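You operate a simulated robot arm through the tools that you are given. There is no shell and no other tool.

You are at the controls of a simulated robot arm. One attempt, no reset.

## Task
Clamp the short bar in the jig and sand its specks off with the blue puck.
Fine: stop at SHORT first; turn the disc to TIGHT; put the puck back; leave the long bar. Set down upright: short bar. What is to be rubbed or washed off counts as gone when no trace of it is left.

The check looks at the end state, three seconds after you hand in, the way a careful person would. Anything else that was tipped, shoved, dropped, spilled or broken makes it a failure.

## Robot
A 6-joint arm with a two-finger parallel gripper, fixed in place. Base frame: the origin is at the foot of the arm, x ahead of it, y to its left, z up; the work surface is at about z = 0. Lengths are in m, angles in degrees, forces in N, time in s.
With the tool pointing down near the work surface it reaches from about 0.18 to 0.46 m from the base axis. Its first joint turns from -70.0 to 70.0 degrees. Payload 1.9 kg.
The TCP is the grasp point between the finger pads, 0.023 m short of the fingertips. In the tool frame z runs along the fingers and y along their closing line. The gripper opens to 0.094 m. The fingers are 0.038 m wide and 0.01 m thick; the gripper's body (0.054 by 0.096 m) begins 0.039 m behind the TCP.
Orientation is that of the tool frame in the base frame, as a unit quaternion [x, y, z, w]. With the fingers straight down and closing along the base's y, the tool's x points along the base's -x, its y along +y and its z along -z.

## Interface
- The arm moves only by the tool drive_tool. Its argument "motion" is a list of rows, each a list of 2 entries, a list of its own where there are three numbers: the shift along the tool's x, y, z in units of 500 mm (1.0 is 500 mm), then the turn, a rotation vector about the tool's x, y, z in units of 45 degrees (1.0 is 45 degrees). In form: [[[dx, dy, dz], [ax, ay, az]], ...]. A call has 1 to 20 rows; each row is the pose to reach, as a shift and turn from the pose commanded when the call began, along the tool's axes at that moment. "jaw" is the finger opening in mm, from 0 to 94, set as the call begins (left out, the last holds). A call with a number of a shift or a turn outside -1 to 1 is refused whole. Rows are played at 5 a second. More than 0.05 m and 8.6 degrees between two rows, or a gripper value outside its range, and nothing of the call is played. Where a pose cannot be reached the arm comes as near as it can. A force on the tool above 90 N (or 10 N above the force at the start of the call, whichever is more), or a blocked arm, ends the call early, and 0.2 s more pass. Each finger travels about 0.108 m/s and halts on what it meets, pressing with about 36 N; the grip force reading is that of the motor and also rises with nothing between the fingers. The clock runs only during rows and for 0.2 s after the last one: add rows that repeat a pose to give the fingers time. It gives the time, the measured TCP pose, the force on the tool (base axes), the opening and the grip force at its end, in the units of the frame above (readings bear some noise), with the torque about the TCP (base axes, N m) and any sound that the robot's microphone picked up, and new pictures: "show" is both (left out), scene, wrist or none.
- Cameras (640 x 400 px; columns grow to the right, rows downward): "scene" is fixed at [0.0708, 0.3194, 0.4401]; the picture's right is [-0.67, -0.75, 0.00], its down [-0.32, 0.28, -0.91] and it looks along [0.68, -0.60, -0.42] (base axes); focal length 286 px, centre (320, 200). "wrist" rides on the gripper at [0.086, 0.016, -0.075] in the tool frame; the picture's right is [-0.18, 0.98, 0.00], its down [-0.58, -0.11, -0.81] and it looks along [-0.79, -0.15, 0.59] (tool axes); focal length 243 px, centre (320, 200). There is no depth. A picture from a camera that has moved, and an enlarged one, comes with that camera's place and axes in the base frame and with its lens.
- close_up(camera, box): a new picture of the part [left, top, right, bottom] of that camera's present view, enlarged. The clock stands still meanwhile.
- sign_off(): hands the job in; it is judged then, once.

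Nothing tells you positions but the pictures and the camera data. Unless the task says otherwise, let go and move clear before handing in.

The tools are called after "Emit:" as a command line: name --argument value ..., lists and objects as JSON in quotes. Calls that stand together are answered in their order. drive_tool: Moves the arm, as the interface text tells. Its arguments: {"type":"object","properties":{"motion":{"type":"array"},"jaw":{"type":"number"},"show":{"type":"string","enum":["both","scene","wrist","none"]}},"required":["motion"]} The other tools are called the same way: close_up (camera, box) takes an enlarged picture of a part of a camera's view; sign_off () hands the job in.

At the start:

```text
clock: 0.0
eef_pos: [0.3006, -0.0349, 0.314]
ee_rot: [0.0, 1.0, 0.0, 0.001]
force: [-0.2, 0.4, 0.0]
moment: [0.0, -0.02, -0.02]
finger_gap: 0.0941
grasp_force: 0.0
```

scene: 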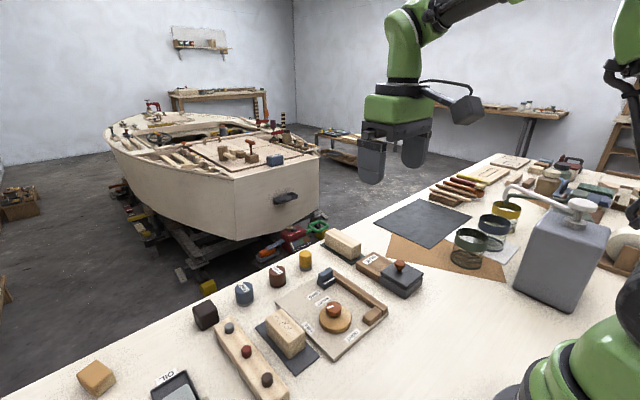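
wrist: 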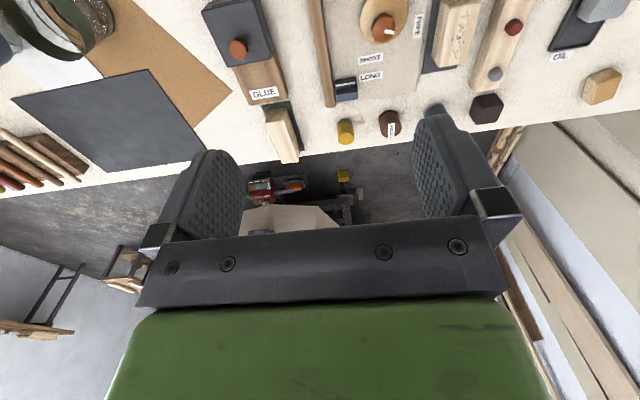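

I see a bench with a jig board (a fence, a stop slider, a disc with knob), several blocks and pucks near it, and two bars on mats. I'll look closer at it before moving.

Emit:
close_up --camera "scene" --box '[180, 220, 430, 400]'

Emit:
close_up --camera "scene" --box '[270, 250, 400, 360]'

Emit:
close_up --camera "wrist" --box '[200, 0, 640, 160]'

Emit:
close_up --camera "scene" --box '[60, 280, 300, 400]'

```text
2.22 times, centred on (305, 310) of scene
camera zoom: at [0.0708, 0.3194, 0.4401], right [-0.67, -0.75, 0.0], down [-0.32, 0.28, -0.91], along [0.68, -0.6, -0.42], focal length 636 px, centre (353, -44)
```

zoom: 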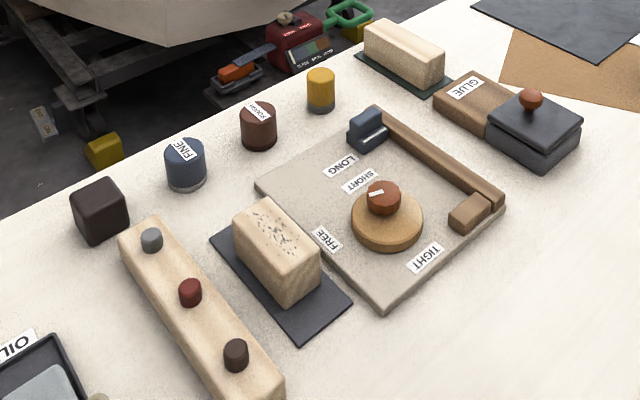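

```text
3.64 times, centred on (335, 305) of scene
camera zoom: at [0.0708, 0.3194, 0.4401], right [-0.67, -0.75, 0.0], down [-0.32, 0.28, -0.91], along [0.68, -0.6, -0.42], focal length 1041 px, centre (266, -182)
```

zoom: 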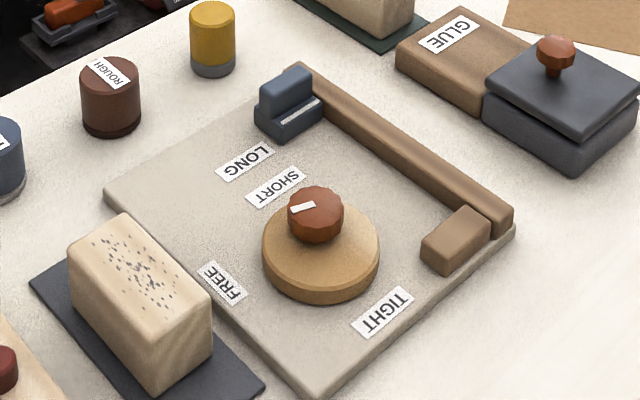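

```text
1.45 times, centred on (420, 80) of wrist
camera zoom: at [0.2141, -0.0189, 0.3861], right [0.18, 0.98, 0.0], down [0.58, -0.11, 0.81], along [0.79, -0.15, -0.59], focal length 353 px, centre (174, 374)
```

zoom: 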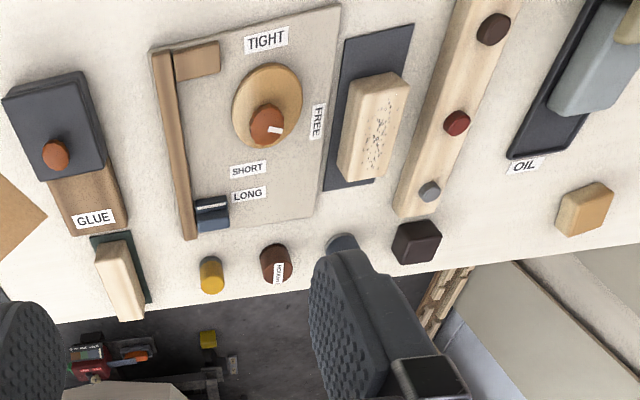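

```text
2.67 times, centred on (180, 340) of scene
camera zoom: at [0.0708, 0.3194, 0.4401], right [-0.67, -0.75, 0.0], down [-0.32, 0.28, -0.91], along [0.68, -0.6, -0.42], focal length 763 px, centre (693, -173)
```

zoom: 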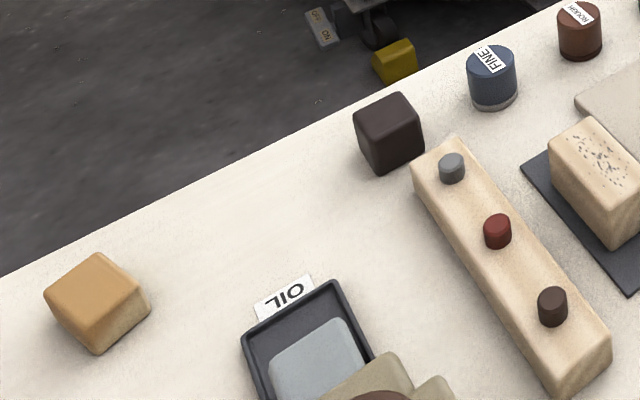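

The jig: fence on its -y side, blue stop at the far end by LONG, disc with pointer at FREE, TIGHT on the side toward the base. I'll tilt the wrist camera down to get a measuring view of the jig, both bars and the pucks.

Emit:
drive_tool --motion '[[[0.01, 0.04, 0.0], [0, 0.16, 0]], [[0.02, 0.08, 0.0], [0, 0.32, 0]], [[0.03, 0.12, 0.0], [0, 0.48, 0]], [[0.04, 0.16, 0.0], [0, 0.64, 0]], [[0.04, 0.19, 0.0], [0, 0.78, 0]], [[0.04, 0.19, 0.0], [0, 0.78, 0]]]'

```text
clock: 1.4
eef_pos: [0.2808, 0.0598, 0.3132]
ee_rot: [-0.001, 0.953, -0.001, -0.302]
force: [-0.3, -0.6, 0.0]
moment: [0.01, 0.0, 0.01]
finger_gap: 0.0939
grasp_force: 0.1
camera wrist: at [0.2533, 0.0763, 0.4225], right [0.15, 0.98, -0.11], down [0.94, -0.11, 0.33], along [0.31, -0.15, -0.94], focal length 243 px, centre (320, 200)
```

scene: 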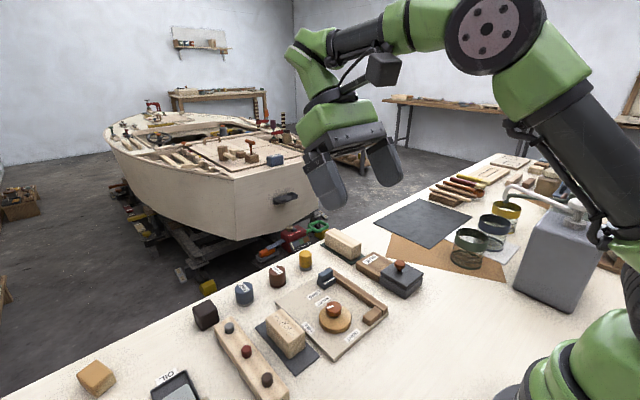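
wrist: 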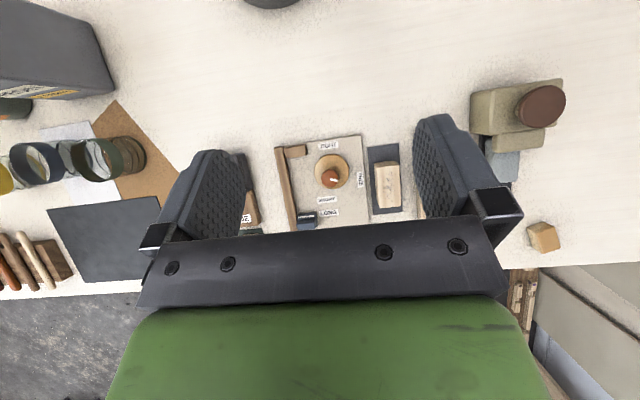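

Emit:
close_up --camera "wrist" --box '[260, 120, 430, 235]'

Emit:
close_up --camera "scene" --box '[290, 220, 440, 310]'

```text
3.48 times, centred on (345, 178) of wrist
camera zoom: at [0.2533, 0.0763, 0.4225], right [0.15, 0.98, -0.11], down [0.94, -0.11, 0.33], along [0.31, -0.15, -0.94], focal length 844 px, centre (233, 278)
```

zoom: 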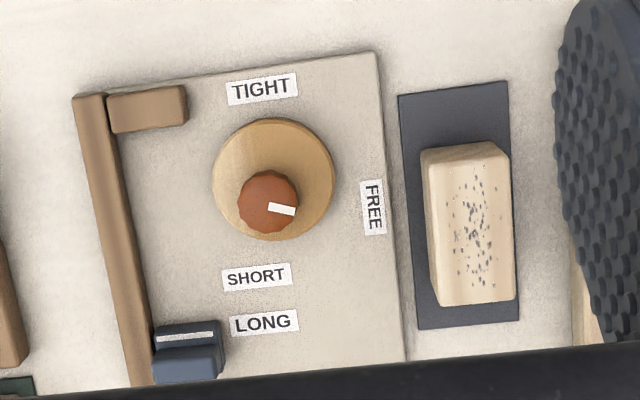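

```text
4.27 times, centred on (365, 265) of scene
camera zoom: at [0.0708, 0.3194, 0.4401], right [-0.67, -0.75, 0.0], down [-0.32, 0.28, -0.91], along [0.68, -0.6, -0.42], focal length 1221 px, centre (128, -77)
```

zoom: 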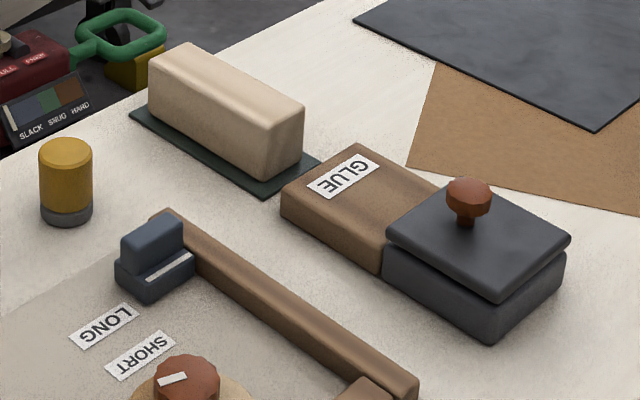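

Emit:
close_up --camera "wrist" --box '[355, 135, 415, 220]'

Emit:
close_up --camera "wrist" --box '[275, 130, 375, 195]'

Emit:
close_up --camera "wrist" --box '[275, 185, 375, 235]'

Emit:
close_up --camera "scene" --box '[185, 255, 325, 345]'

```text
4.71 times, centred on (385, 178) of wrist
camera zoom: at [0.2533, 0.0763, 0.4225], right [0.15, 0.98, -0.11], down [0.94, -0.11, 0.33], along [0.31, -0.15, -0.94], focal length 1142 px, centre (14, 306)
```

zoom: 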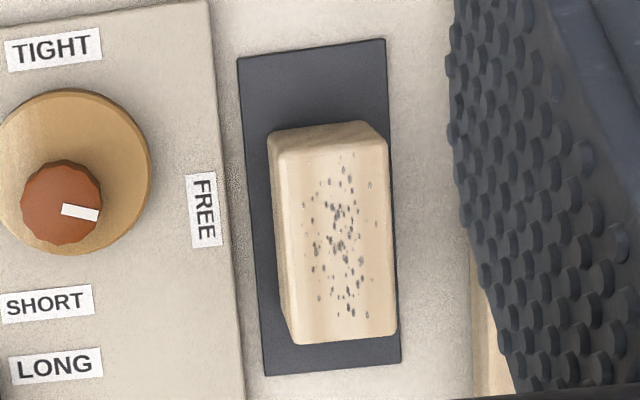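

```text
6.15 times, centred on (325, 162) of wrist
camera zoom: at [0.2533, 0.0763, 0.4225], right [0.15, 0.98, -0.11], down [0.94, -0.11, 0.33], along [0.31, -0.15, -0.94], focal length 1493 px, centre (289, 431)
```

zoom: 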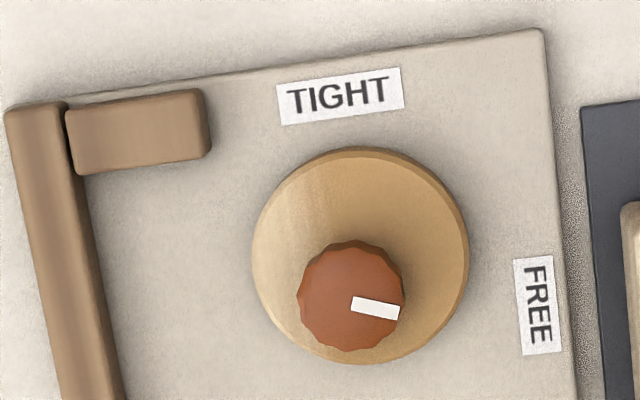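

```text
6.40 times, centred on (325, 210) of wrist
camera zoom: at [0.2533, 0.0763, 0.4225], right [0.15, 0.98, -0.11], down [0.94, -0.11, 0.33], along [0.31, -0.15, -0.94], focal length 1553 px, centre (288, 136)
```

zoom: 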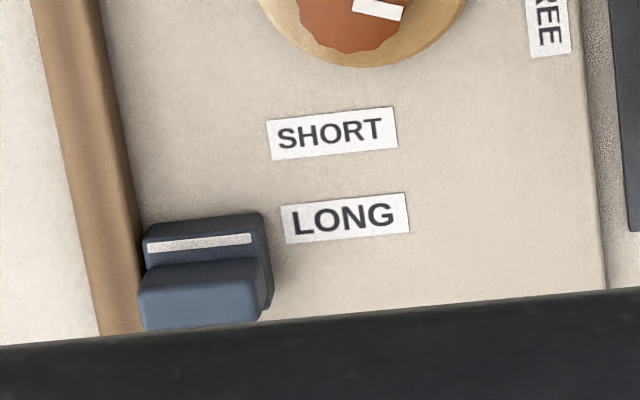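

```text
4.44 times, centred on (255, 300) of scene
camera zoom: at [0.0708, 0.3194, 0.4401], right [-0.67, -0.75, 0.0], down [-0.32, 0.28, -0.91], along [0.68, -0.6, -0.42], focal length 1272 px, centre (609, -244)
```

zoom: 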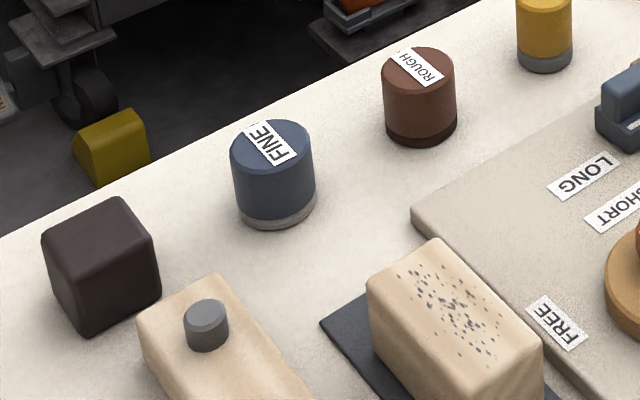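

Emit:
close_up --camera "scene" --box '[305, 255, 355, 290]'

Emit:
close_up --camera "scene" --box '[310, 280, 400, 345]'

Emit:
close_up --camera "wrist" --box '[290, 205, 325, 232]'

Emit:
close_up --camera "scene" --box '[225, 270, 265, 315]'

```text
11.43 times, centred on (330, 272) of scene
camera zoom: at [0.0708, 0.3194, 0.4401], right [-0.67, -0.75, 0.0], down [-0.32, 0.28, -0.91], along [0.68, -0.6, -0.42], focal length 3272 px, centre (206, -629)
```

zoom: 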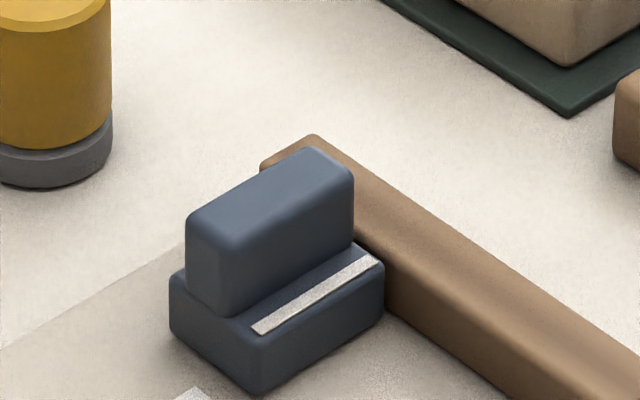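

```text
6.15 times, centred on (355, 312) of scene
camera zoom: at [0.0708, 0.3194, 0.4401], right [-0.67, -0.75, 0.0], down [-0.32, 0.28, -0.91], along [0.68, -0.6, -0.42], focal length 1762 px, centre (105, -492)
```

zoom: 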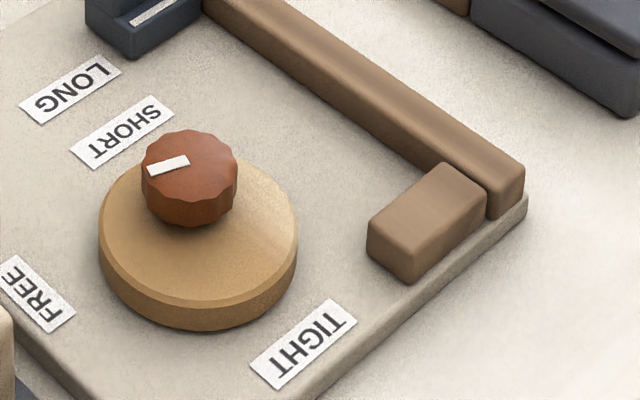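

```text
14.81 times, centred on (308, 218) of wrist
camera zoom: at [0.2533, 0.0763, 0.4225], right [0.15, 0.98, -0.11], down [0.94, -0.11, 0.33], along [0.31, -0.15, -0.94], focal length 3594 px, centre (505, -74)
```

zoom: 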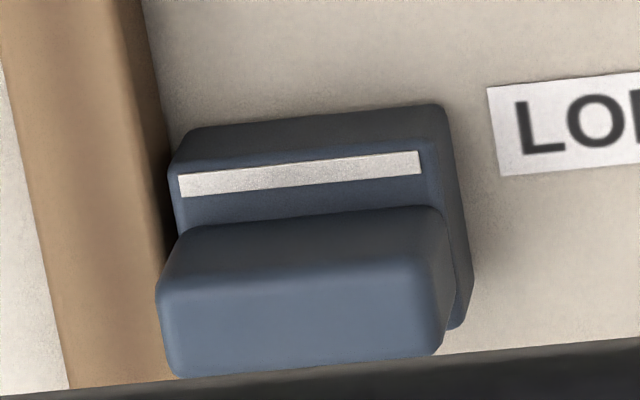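

```text
8.89 times, centred on (245, 292) of scene
camera zoom: at [0.0708, 0.3194, 0.4401], right [-0.67, -0.75, 0.0], down [-0.32, 0.28, -0.91], along [0.68, -0.6, -0.42], focal length 2545 px, centre (987, -622)
```

zoom: 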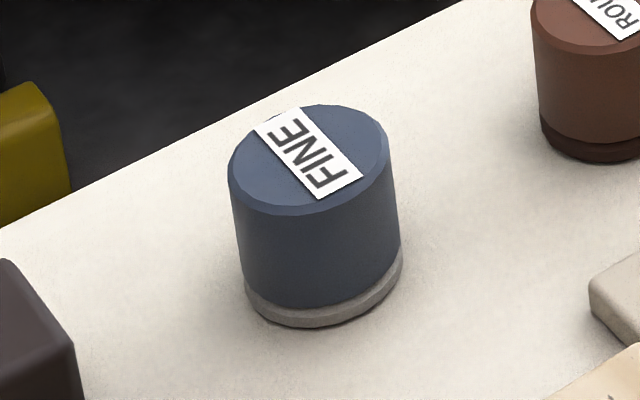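

The short, speckled bar is ~70 mm long on its mat at about (0.368, 0.130). The stop's handle is near (0.42, -0.016), the SHORT line about 26 mm nearer the base than LONG, and the FINE puck is far out near (0.51, 0.136). I'll straighten the tool and move over the stop first.

Emit:
drive_tool --motion '[[[-0.045, -0.025, -0.006], [0, -0.13, 0]], [[-0.09, -0.05, -0.012], [0, -0.26, 0]], [[-0.134, -0.076, -0.017], [0, -0.39, 0]], [[-0.178, -0.101, -0.023], [0, -0.52, 0]], [[-0.223, -0.127, -0.029], [0, -0.65, 0]], [[-0.267, -0.152, -0.034], [0, -0.78, 0]], [[-0.267, -0.152, -0.034], [0, -0.78, 0]]]'

```text
clock: 3.0
eef_pos: [0.3989, -0.0167, 0.2518]
ee_rot: [0.001, 1.0, 0.001, 0.001]
force: [-0.5, 0.3, -0.2]
moment: [0.03, -0.01, 0.01]
finger_gap: 0.0937
grasp_force: 0.0
camera wrist: at [0.3128, -0.0004, 0.3241], right [0.19, 0.98, 0.0], down [0.58, -0.11, 0.81], along [0.79, -0.15, -0.59], focal length 243 px, centre (320, 200)
```

scene: 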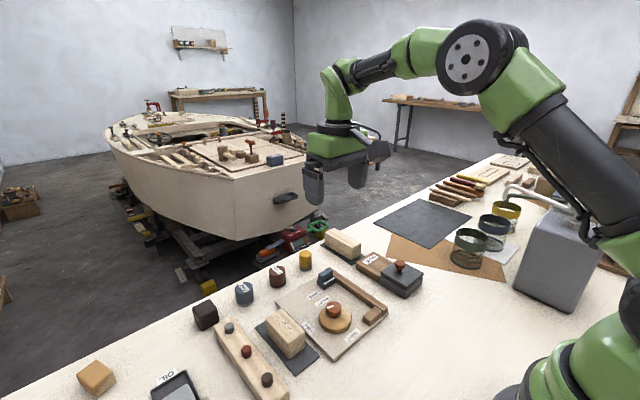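
wrist: 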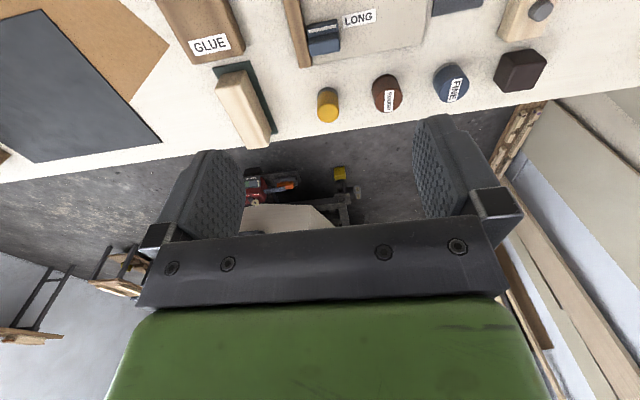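

Emit:
close_up --camera "wrist" --box '[360, 40, 500, 125]'

Emit:
close_up --camera "wrist" --box '[270, 0, 400, 80]'

```text
4.57 times, centred on (430, 82) of wrist
camera zoom: at [0.3128, -0.0004, 0.3241], right [0.19, 0.98, 0.0], down [0.58, -0.11, 0.81], along [0.79, -0.15, -0.59], focal length 1109 px, centre (-183, 737)
```

zoom: 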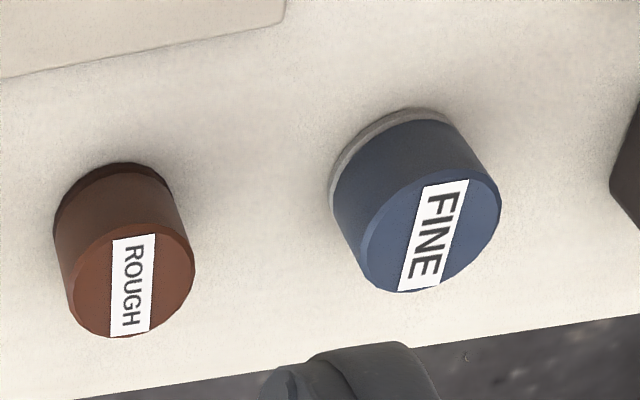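

```text
4.92 times, centred on (335, 40) of wrist
camera zoom: at [0.3128, -0.0004, 0.3241], right [0.19, 0.98, 0.0], down [0.58, -0.11, 0.81], along [0.79, -0.15, -0.59], focal length 1194 px, centre (246, 988)
```

zoom: 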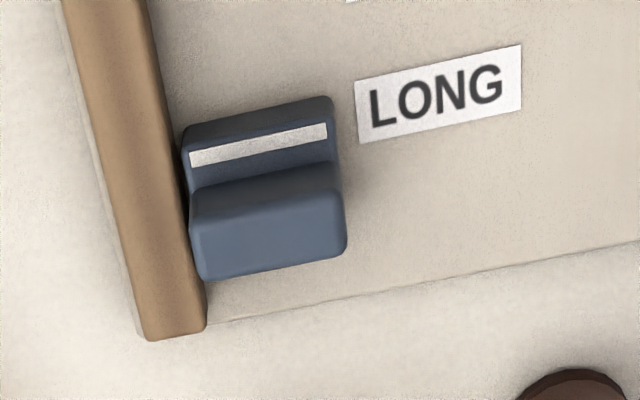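

Emit:
drive_tool --motion '[[[-0.01, 0, 0.03], [0, 0, 0.17]], [[-0.02, 0, 0.06], [0, 0, 0.34]], [[-0.03, 0, 0.1], [0, 0, 0.5]], [[-0.04, 0, 0.14], [0, 0, 0.67]], [[-0.05, 0, 0.17], [0, 0, 0.84]], [[-0.05, 0, 0.2], [0, 0, 1.0]], [[-0.05, 0, 0.2], [0, 0, 1.0]]]' --show "wrist"

Emit:
drive_tool --motion '[[[0, 0, 0], [0, 0, 0.17]], [[0, 0, 0], [0, 0, 0.34]], [[0, 0, 0], [0, 0, 0.5]], [[0, 0, 0], [0, 0, 0.67]], [[0, 0, 0], [0, 0, 0.84]], [[0, 0, 0], [0, 0, 1.0]], [[0, 0, 0], [0, 0, 1.0]]]' --jaw 40

```text
clock: 4.6
eef_pos: [0.4238, -0.015, 0.1496]
ee_rot: [0.383, 0.924, 0.001, 0.0]
force: [0.0, -0.1, 0.0]
moment: [-0.01, 0.02, 0.0]
finger_gap: 0.0942
grasp_force: 0.1
camera wrist: at [0.3744, 0.0568, 0.2232], right [0.83, 0.56, 0.0], down [0.33, -0.49, 0.81], along [0.45, -0.67, -0.59], focal length 243 px, centre (320, 200)
```

wrist: 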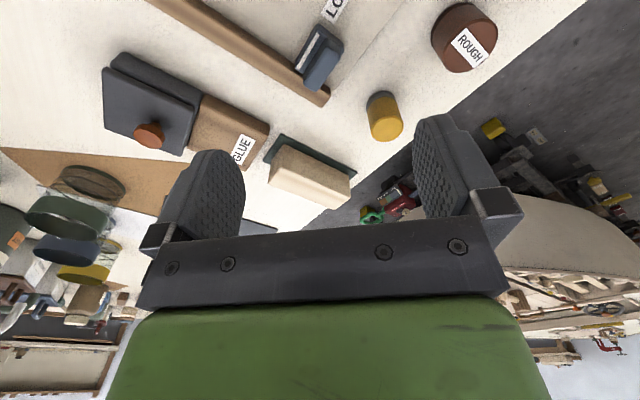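

```text
clock: 6.2
eef_pos: [0.4238, -0.0156, 0.1495]
ee_rot: [0.708, 0.706, 0.001, 0.0]
force: [-0.3, -0.4, -0.3]
moment: [0.0, 0.0, 0.0]
finger_gap: 0.0401
grasp_force: 0.0
camera wrist: at [0.4411, 0.07, 0.2236], right [0.98, -0.19, 0.0], down [-0.11, -0.58, 0.81], along [-0.15, -0.79, -0.59], focal length 243 px, centre (320, 200)
```

scene: 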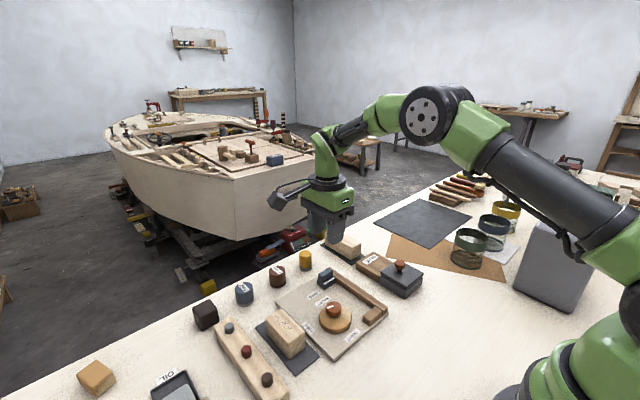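
wrist: 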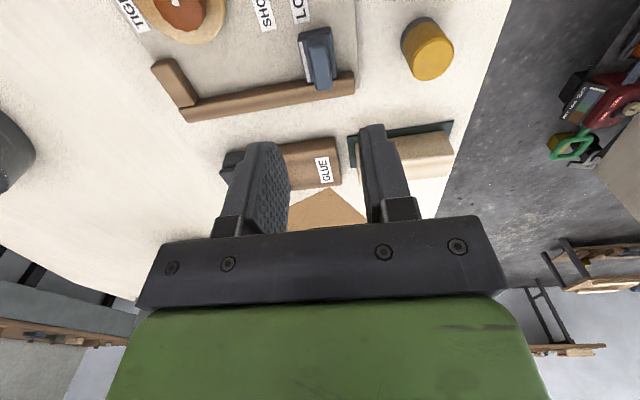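

Emit:
drive_tool --motion '[[[0, 0, 0.03], [0, 0, 0]], [[0, 0, 0.07], [0, 0, 0]], [[0, 0, 0.1], [0, 0, 0]], [[0, 0, 0.13], [0, 0, 0]], [[0, 0, 0.15], [0, 0, 0]], [[0, 0, 0.15], [0, 0, 0]]]'

Emit:
close_up --camera "wrist" --box '[200, 0, 440, 230]'

Emit:
close_up --camera "scene" --box '[270, 215, 390, 300]'

```text
clock: 7.6
eef_pos: [0.4249, -0.0156, 0.0759]
ee_rot: [0.707, 0.707, 0.001, 0.001]
force: [0.3, -0.8, -0.2]
moment: [0.0, 0.01, 0.02]
finger_gap: 0.0401
grasp_force: 0.0
camera wrist: at [0.4411, 0.0703, 0.149], right [0.98, -0.18, 0.0], down [-0.11, -0.58, 0.81], along [-0.15, -0.79, -0.59], focal length 243 px, centre (320, 200)
```

scene: 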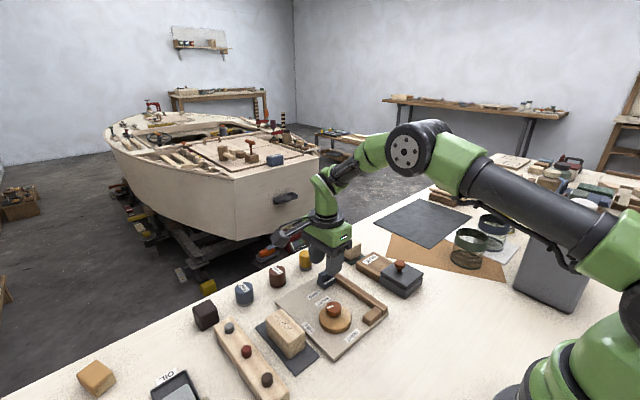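
wrist: 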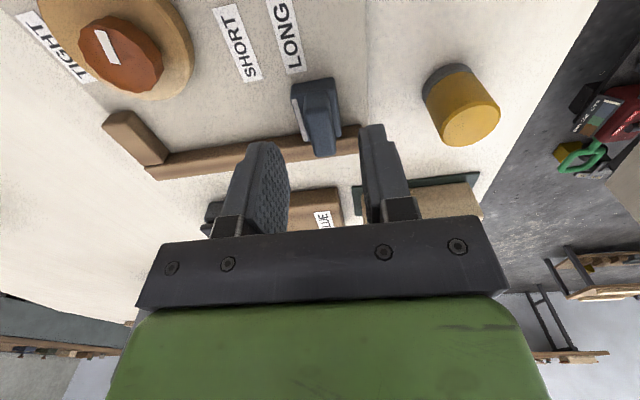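

```text
1.74 times, centred on (320, 115) of wrist
camera zoom: at [0.4411, 0.0703, 0.149], right [0.98, -0.18, 0.0], down [-0.11, -0.58, 0.81], along [-0.15, -0.79, -0.59], focal length 422 px, centre (320, 348)
```

zoom: 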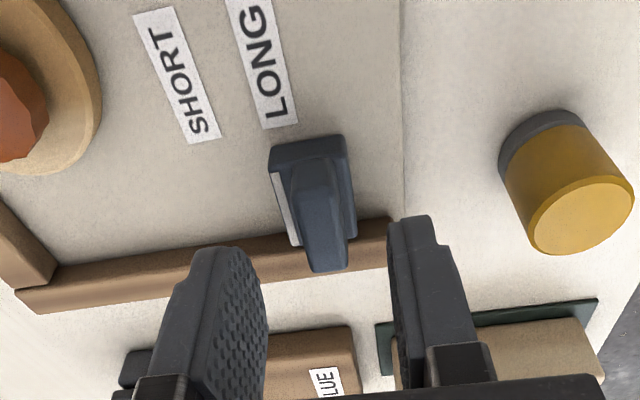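

```text
4.71 times, centred on (330, 258) of scene
camera zoom: at [0.0708, 0.3194, 0.4401], right [-0.67, -0.75, 0.0], down [-0.32, 0.28, -0.91], along [0.68, -0.6, -0.42], focal length 1347 px, centre (273, -71)
```

zoom: 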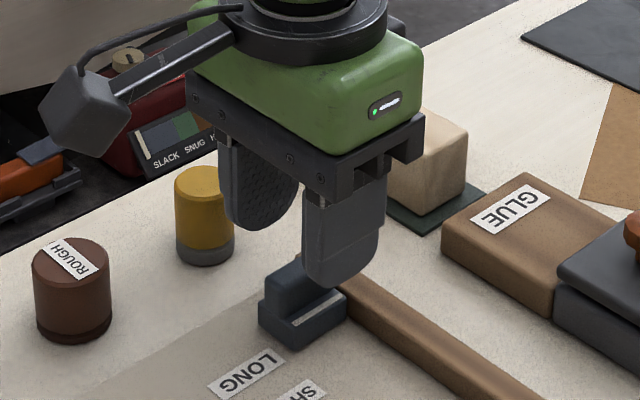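

Emit:
drive_tool --motion '[[[0, 0, 0.02], [0, 0, 0]], [[0, 0, 0.04], [0, 0, 0]], [[0, 0, 0.052], [0, 0, 0]], [[0, 0, 0.052], [0, 0, 0]]]'

Emit:
close_up --camera "wrist" --box '[200, 0, 440, 230]'

Emit:
close_up --camera "scene" --box '[290, 240, 370, 300]'

```text
clock: 8.6
eef_pos: [0.4245, -0.0156, 0.049]
ee_rot: [0.707, 0.707, 0.0, 0.0]
force: [-0.3, -0.1, -0.2]
moment: [0.0, 0.05, -0.05]
finger_gap: 0.0399
grasp_force: 0.1
camera wrist: at [0.4413, 0.0703, 0.1224], right [0.98, -0.18, 0.0], down [-0.11, -0.58, 0.81], along [-0.15, -0.79, -0.59], focal length 243 px, centre (320, 200)
```

scene: 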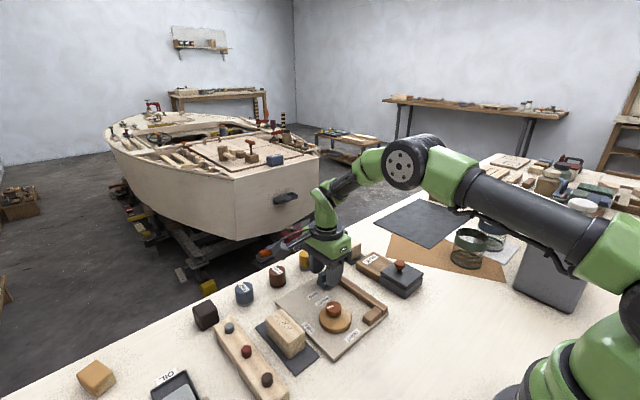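
wrist: 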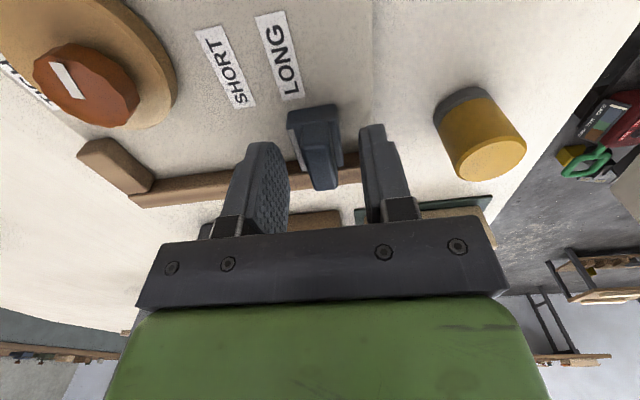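

```text
1.74 times, centred on (320, 115) of wrist
camera zoom: at [0.4413, 0.0703, 0.1224], right [0.98, -0.18, 0.0], down [-0.11, -0.58, 0.81], along [-0.15, -0.79, -0.59], focal length 422 px, centre (320, 348)
```

zoom: 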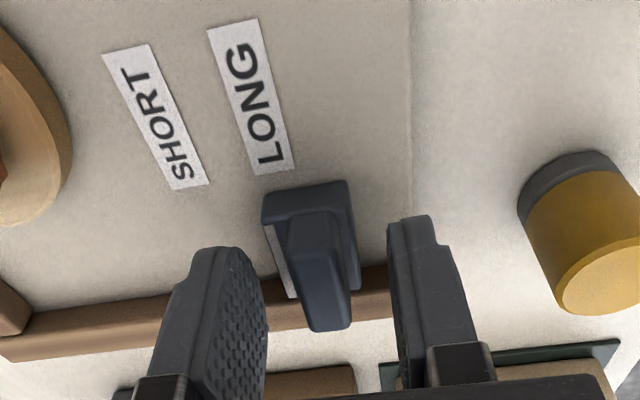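

```text
6.67 times, centred on (330, 270) of scene
camera zoom: at [0.0708, 0.3194, 0.4401], right [-0.67, -0.75, 0.0], down [-0.32, 0.28, -0.91], along [0.68, -0.6, -0.42], focal length 1908 px, centre (253, -267)
```

zoom: 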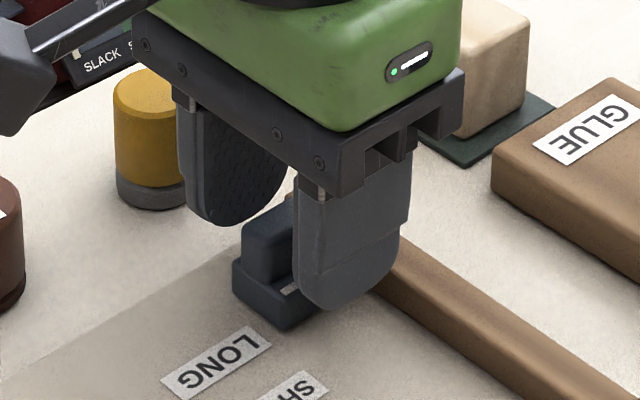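

Emit:
drive_tool --motion '[[[0, 0, 0.004], [0, 0, 0]], [[0, 0, 0.004], [0, 0, 0]]]' --show "none"

Emit:
drive_tool --motion '[[[0, 0, 0], [0, 0, 0]], [[0, 0, 0], [0, 0, 0]], [[0, 0, 0], [0, 0, 0]], [[0, 0, 0], [0, 0, 0]]]' --jaw 8

Emit:
close_up --camera "wrist" --box '[200, 0, 440, 230]'

```text
clock: 9.2
eef_pos: [0.4232, -0.015, 0.0486]
ee_rot: [0.707, 0.707, 0.0, 0.0]
force: [-0.5, 0.1, 0.4]
moment: [-0.04, 0.02, 0.0]
finger_gap: 0.0401
grasp_force: 0.0
```

```text
clock: 10.2
eef_pos: [0.4226, -0.0162, 0.0458]
ee_rot: [0.708, 0.707, -0.002, -0.001]
force: [-33.9, -1.8, 13.4]
moment: [-0.18, 0.69, 0.72]
finger_gap: 0.0259
grasp_force: 45.3
camera wrist: at [0.4405, 0.0703, 0.1196], right [0.98, -0.19, -0.01], down [-0.11, -0.58, 0.81], along [-0.15, -0.79, -0.59], focal length 243 px, centre (320, 200)
```

scene: 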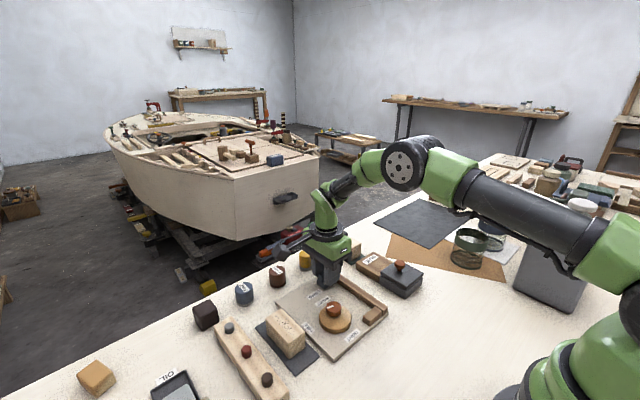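
wrist: 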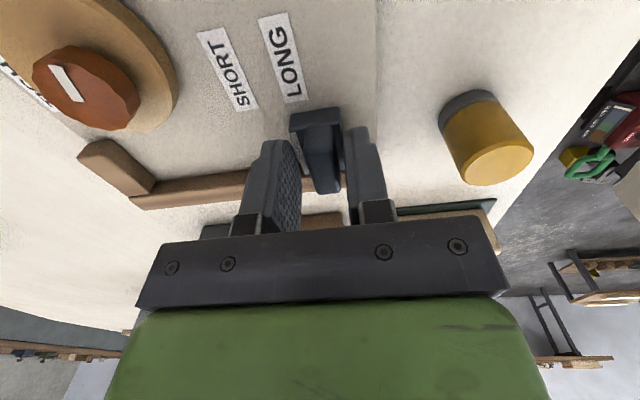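

```text
1.74 times, centred on (320, 115) of wrist
camera zoom: at [0.4405, 0.0703, 0.1196], right [0.98, -0.19, -0.01], down [-0.11, -0.58, 0.81], along [-0.15, -0.79, -0.59], focal length 422 px, centre (320, 348)
```

zoom: 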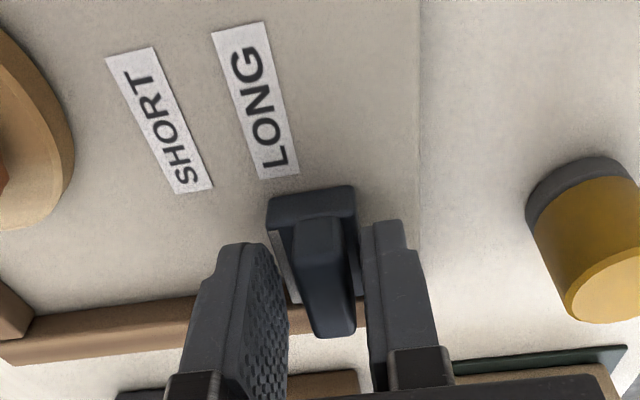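

Emit:
close_up --camera "scene" --box '[300, 245, 360, 295]'

Emit:
close_up --camera "wrist" --box '[260, 90, 370, 210]'

```text
8.00 times, centred on (330, 270) of scene
camera zoom: at [0.0708, 0.3194, 0.4401], right [-0.67, -0.75, 0.0], down [-0.32, 0.28, -0.91], along [0.68, -0.6, -0.42], focal length 2290 px, centre (240, -360)
```

zoom: 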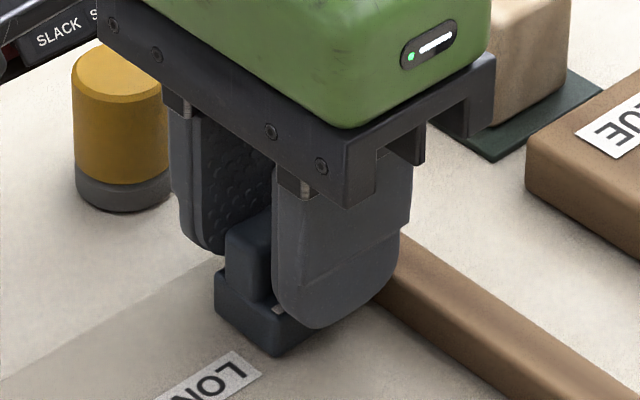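

```text
3.33 times, centred on (315, 150) of wrist
camera zoom: at [0.4405, 0.0703, 0.1196], right [0.98, -0.19, -0.01], down [-0.11, -0.58, 0.81], along [-0.15, -0.79, -0.59], focal length 809 px, centre (337, 367)
```

zoom: 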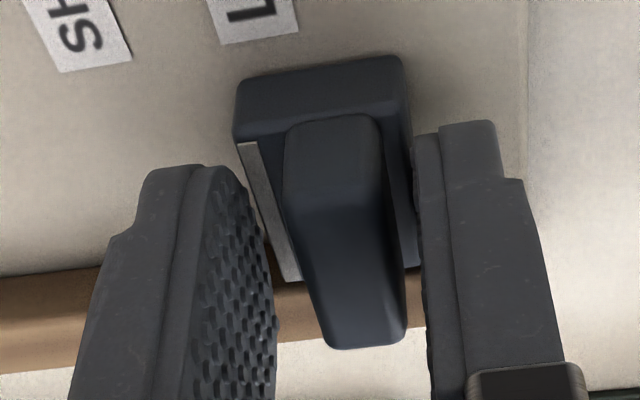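

The fingertips have caught the stop's base rather than its handle. I'll open, rise a few millimetres and regrip on the handle only.

Emit:
drive_tool --motion '[[[0, 0, 0], [0, 0, 0]], [[0, 0, 0], [0, 0, 0]], [[0, 0, -0.006], [0, 0, 0]], [[0, 0, -0.011], [0, 0, 0]], [[0, 0, -0.011], [0, 0, 0]]]' --jaw 40

Emit:
close_up --camera "wrist" --box '[220, 0, 400, 220]'

```text
clock: 11.4
eef_pos: [0.4238, -0.0163, 0.0531]
ee_rot: [0.707, 0.707, 0.0, 0.001]
force: [-0.5, 0.0, 0.1]
moment: [0.0, 0.01, 0.01]
finger_gap: 0.04
grasp_force: 0.1
camera wrist: at [0.4411, 0.0701, 0.1261], right [0.98, -0.18, 0.0], down [-0.11, -0.58, 0.81], along [-0.15, -0.79, -0.59], focal length 243 px, centre (320, 200)
```

scene: 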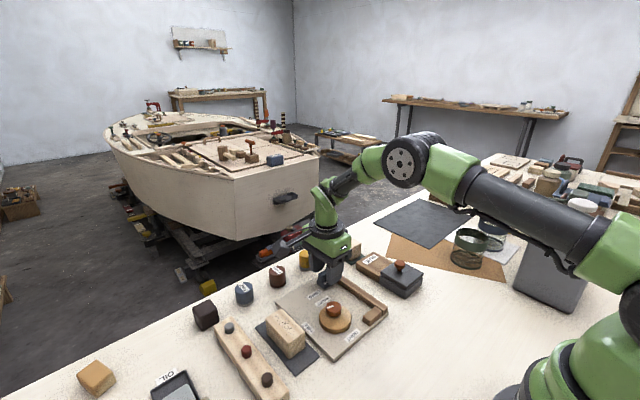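
wrist: 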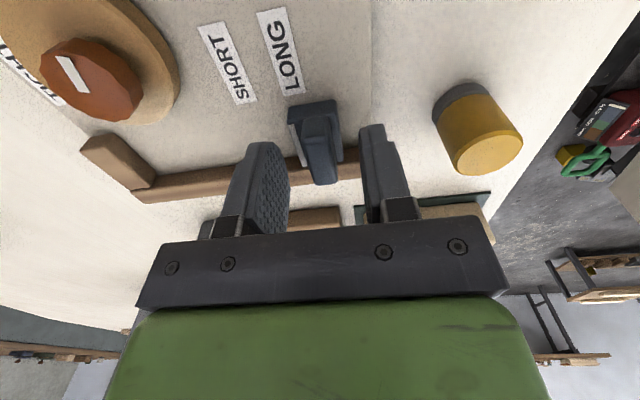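

```text
1.82 times, centred on (310, 110) of wrist
camera zoom: at [0.4411, 0.0701, 0.1261], right [0.98, -0.18, 0.0], down [-0.11, -0.58, 0.81], along [-0.15, -0.79, -0.59], focal length 441 px, centre (338, 364)
```

zoom: 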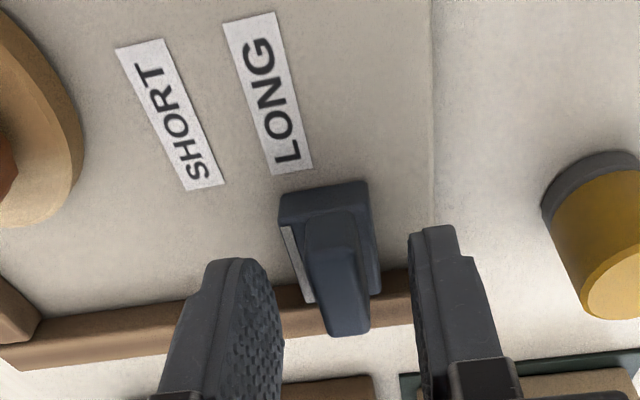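

Emit:
drive_tool --motion '[[[0, 0, 0], [0, 0, 0]], [[0, 0, 0], [0, 0, 0]], [[0, 0, 0], [0, 0, 0]], [[0, 0, 0], [0, 0, 0]]]' --jaw 8

Emit:
close_up --camera "wrist" --box '[220, 0, 400, 220]'

```text
clock: 12.4
eef_pos: [0.4255, -0.017, 0.0534]
ee_rot: [0.707, 0.707, 0.001, 0.001]
force: [-0.7, -0.2, 1.5]
moment: [-0.13, 0.1, 0.1]
finger_gap: 0.0139
grasp_force: 45.4
camera wrist: at [0.4411, 0.0702, 0.1261], right [0.98, -0.18, 0.0], down [-0.11, -0.58, 0.81], along [-0.15, -0.79, -0.59], focal length 243 px, centre (320, 200)
```

scene: 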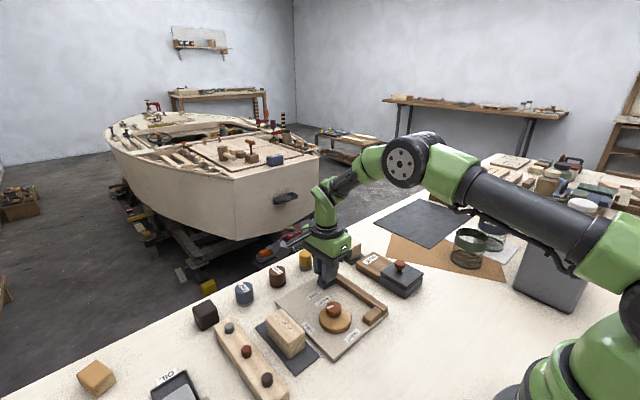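
wrist: 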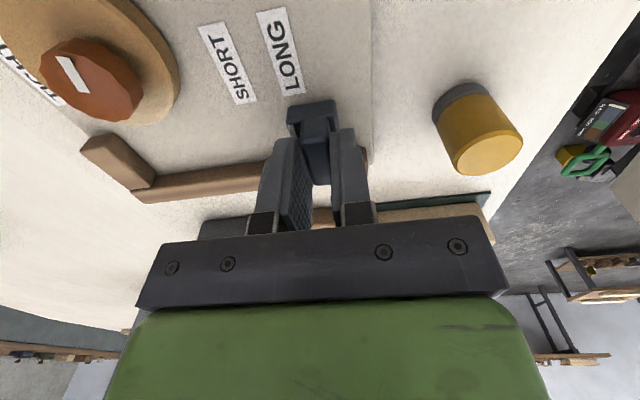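

```text
1.82 times, centred on (310, 110) of wrist
camera zoom: at [0.4411, 0.0702, 0.1261], right [0.98, -0.18, 0.0], down [-0.11, -0.58, 0.81], along [-0.15, -0.79, -0.59], focal length 441 px, centre (338, 364)
```

zoom: 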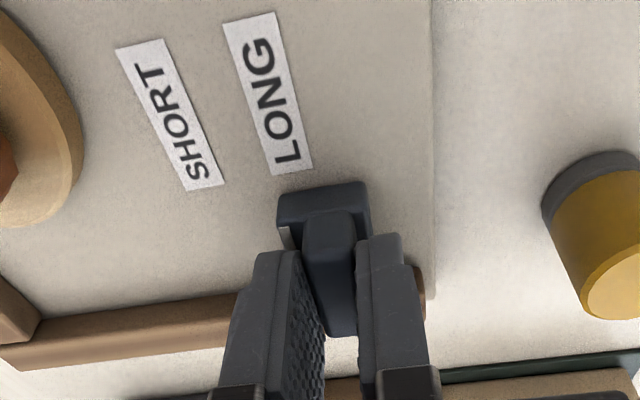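

Emit:
drive_tool --motion '[[[0, -0.006, 0], [0, 0, 0]], [[0, -0.012, 0], [0, 0, 0]], [[0, -0.018, 0], [0, 0, 0]], [[0, -0.024, 0], [0, 0, 0]], [[0, -0.03, 0], [0, 0, 0]], [[0, -0.036, 0], [0, 0, 0]], [[0, -0.042, 0], [0, 0, 0]], [[0, -0.048, 0], [0, 0, 0]], [[0, -0.052, 0], [0, 0, 0]], [[0, -0.052, 0], [0, 0, 0]]]'

Emit:
close_up --camera "wrist" --box '[220, 0, 400, 220]'

```text
clock: 14.6
eef_pos: [0.3989, -0.0153, 0.053]
ee_rot: [0.707, 0.708, 0.0, 0.0]
force: [0.3, -3.0, -4.1]
moment: [-0.09, -0.06, 0.04]
finger_gap: 0.0139
grasp_force: 44.6
camera wrist: at [0.4152, 0.0702, 0.1261], right [0.98, -0.18, 0.0], down [-0.11, -0.58, 0.81], along [-0.15, -0.79, -0.59], focal length 243 px, centre (320, 200)
```

scene: 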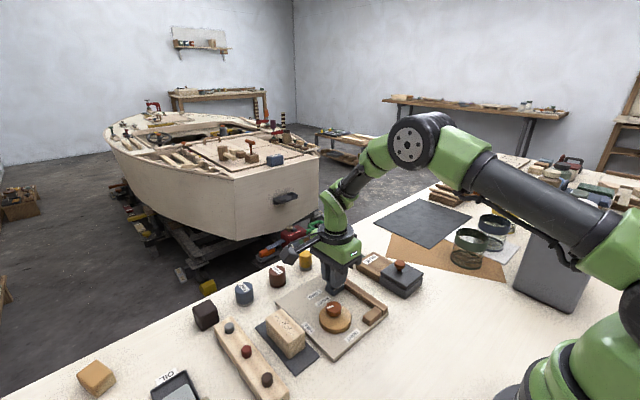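
wrist: 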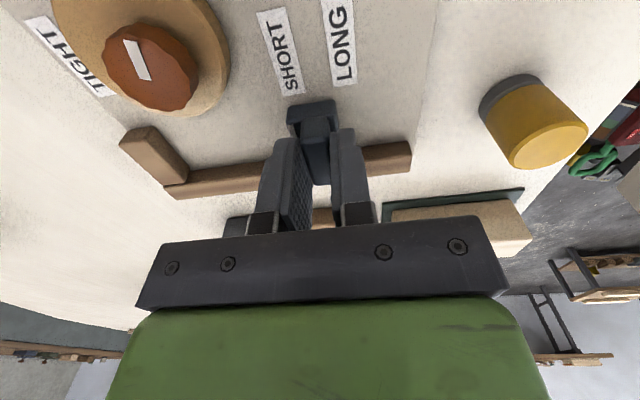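

```text
1.82 times, centred on (310, 110) of wrist
camera zoom: at [0.4152, 0.0702, 0.1261], right [0.98, -0.18, 0.0], down [-0.11, -0.58, 0.81], along [-0.15, -0.79, -0.59], focal length 441 px, centre (338, 364)
```

zoom: 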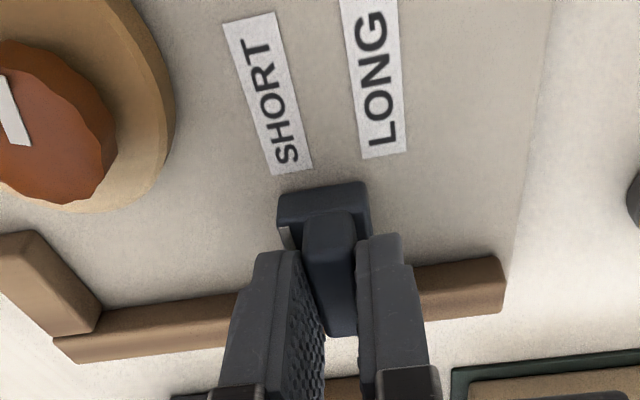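

The line on the stop now lines up with SHORT just as it did with LONG. I'll release and lift clear.

Emit:
drive_tool --motion '[[[0, 0, 0], [0, 0, 0]], [[0, 0, 0], [0, 0, 0]], [[0, 0, -0.03], [0, 0, 0]], [[0, 0, -0.09], [0, 0, 0]], [[0, 0, -0.15], [0, 0, 0]], [[0, 0, -0.2], [0, 0, 0]], [[0, 0, -0.2], [0, 0, 0]]]' --jaw 40

Emit:
close_up --camera "wrist" --box '[120, 0, 420, 190]'

Emit:
close_up --camera "scene" --box '[270, 250, 400, 360]'

```text
clock: 16.2
eef_pos: [0.3992, -0.0152, 0.153]
ee_rot: [0.707, 0.707, 0.0, 0.001]
force: [-0.1, 0.5, 0.9]
moment: [0.05, -0.02, 0.02]
finger_gap: 0.0399
grasp_force: 0.1
camera wrist: at [0.415, 0.0707, 0.2267], right [0.98, -0.18, 0.0], down [-0.11, -0.58, 0.81], along [-0.15, -0.79, -0.59], focal length 243 px, centre (320, 200)
```

scene: 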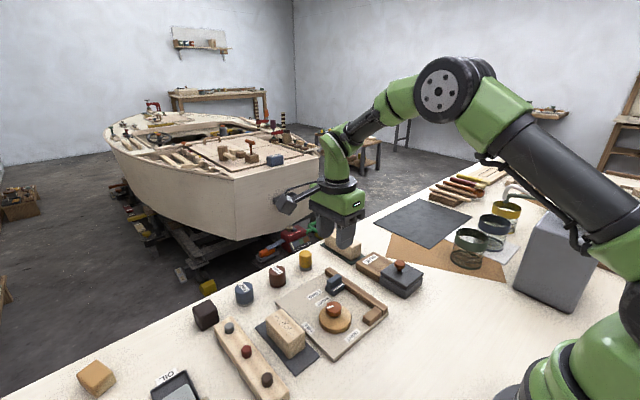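
wrist: 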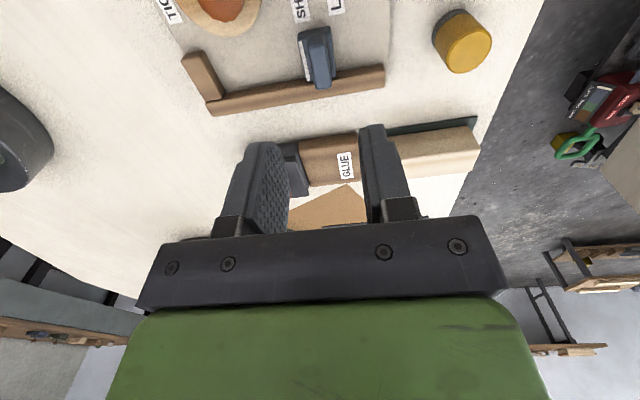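

```text
2.11 times, centred on (270, 95) of wrist
camera zoom: at [0.415, 0.0707, 0.2267], right [0.98, -0.18, 0.0], down [-0.11, -0.58, 0.81], along [-0.15, -0.79, -0.59], focal length 511 px, centre (425, 421)
```

zoom: 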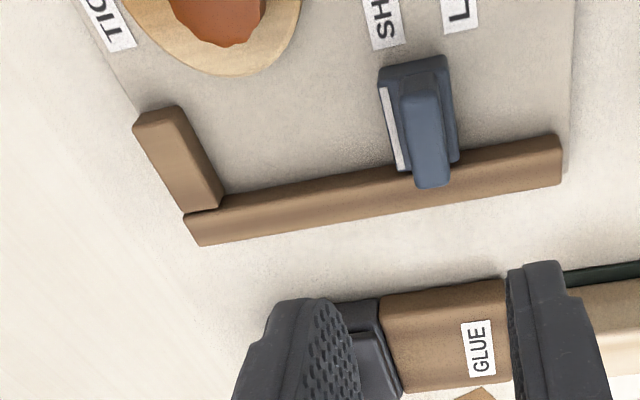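

```text
3.64 times, centred on (335, 305) of scene
camera zoom: at [0.0708, 0.3194, 0.4401], right [-0.67, -0.75, 0.0], down [-0.32, 0.28, -0.91], along [0.68, -0.6, -0.42], focal length 1041 px, centre (266, -182)
```

zoom: 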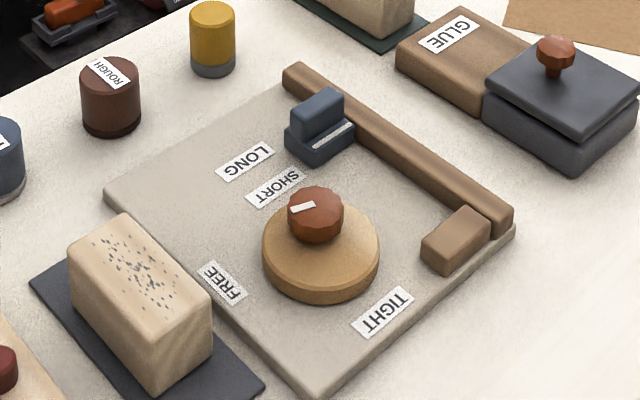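

The stop sits at SHORT. Next I turn the gripper back to close along y and go above the speckled short bar.

Emit:
drive_tool --motion '[[[0.05, -0.01, 0], [0, 0, -0.17]], [[0.1, -0.02, 0], [0, 0, -0.34]], [[0.15, -0.032, 0], [0, 0, -0.5]], [[0.2, -0.043, 0], [0, 0, -0.67]], [[0.25, -0.053, 0], [0, 0, -0.84]], [[0.292, -0.0626, 0], [0, 0, -1.0]], [[0.292, -0.0626, 0], [0, 0, -1.0]]]' --jaw 60 --show "none"

Emit:
drive_tool --motion '[[[0, 0, 0], [0, 0, -0.17]], [[0, 0, 0], [0, 0, -0.34]], [[0, 0, 0], [0, 0, -0.5]], [[0, 0, 0], [0, 0, -0.67]], [[0, 0, 0], [0, 0, -0.84]], [[0, 0, 0], [0, 0, -1.0]], [[0, 0, 0], [0, 0, -1.0]]]'

Emit:
close_up --camera "wrist" --box '[200, 0, 440, 200]'

```text
clock: 17.8
eef_pos: [0.367, 0.1313, 0.1536]
ee_rot: [0.382, 0.924, 0.0, 0.0]
force: [0.2, 0.2, 0.3]
moment: [0.01, 0.0, -0.01]
finger_gap: 0.0598
grasp_force: 0.1
```

```text
clock: 19.4
eef_pos: [0.369, 0.1309, 0.1534]
ee_rot: [-0.001, 1.0, 0.0, 0.002]
force: [-0.1, 0.7, 0.7]
moment: [-0.01, 0.0, 0.0]
finger_gap: 0.0601
grasp_force: 0.0
camera wrist: at [0.2813, 0.146, 0.226], right [0.18, 0.98, 0.0], down [0.58, -0.11, 0.81], along [0.79, -0.15, -0.59], focal length 243 px, centre (320, 200)
```

scene: 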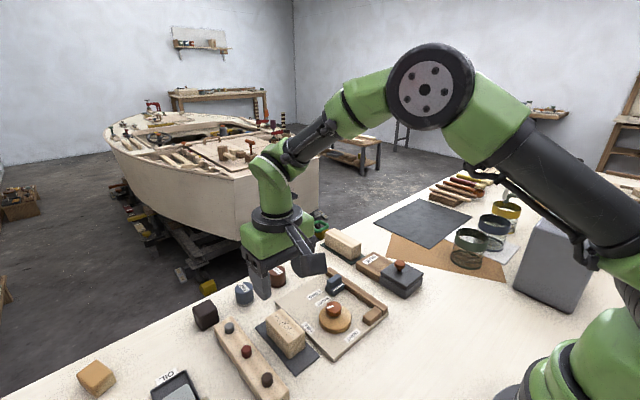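
wrist: 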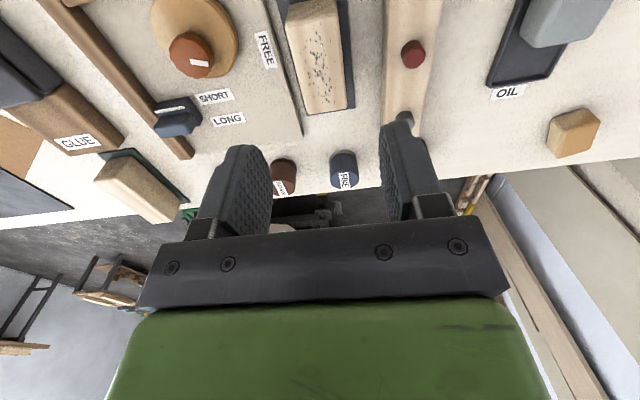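

```text
2.00 times, centred on (320, 100) of wrist
camera zoom: at [0.2813, 0.146, 0.226], right [0.18, 0.98, 0.0], down [0.58, -0.11, 0.81], along [0.79, -0.15, -0.59], focal length 485 px, centre (320, 400)
```

zoom: 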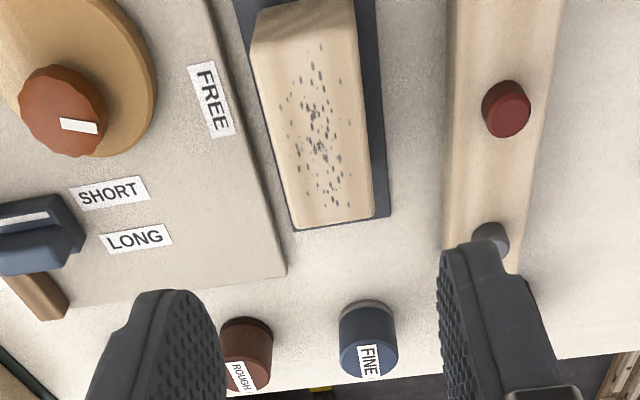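

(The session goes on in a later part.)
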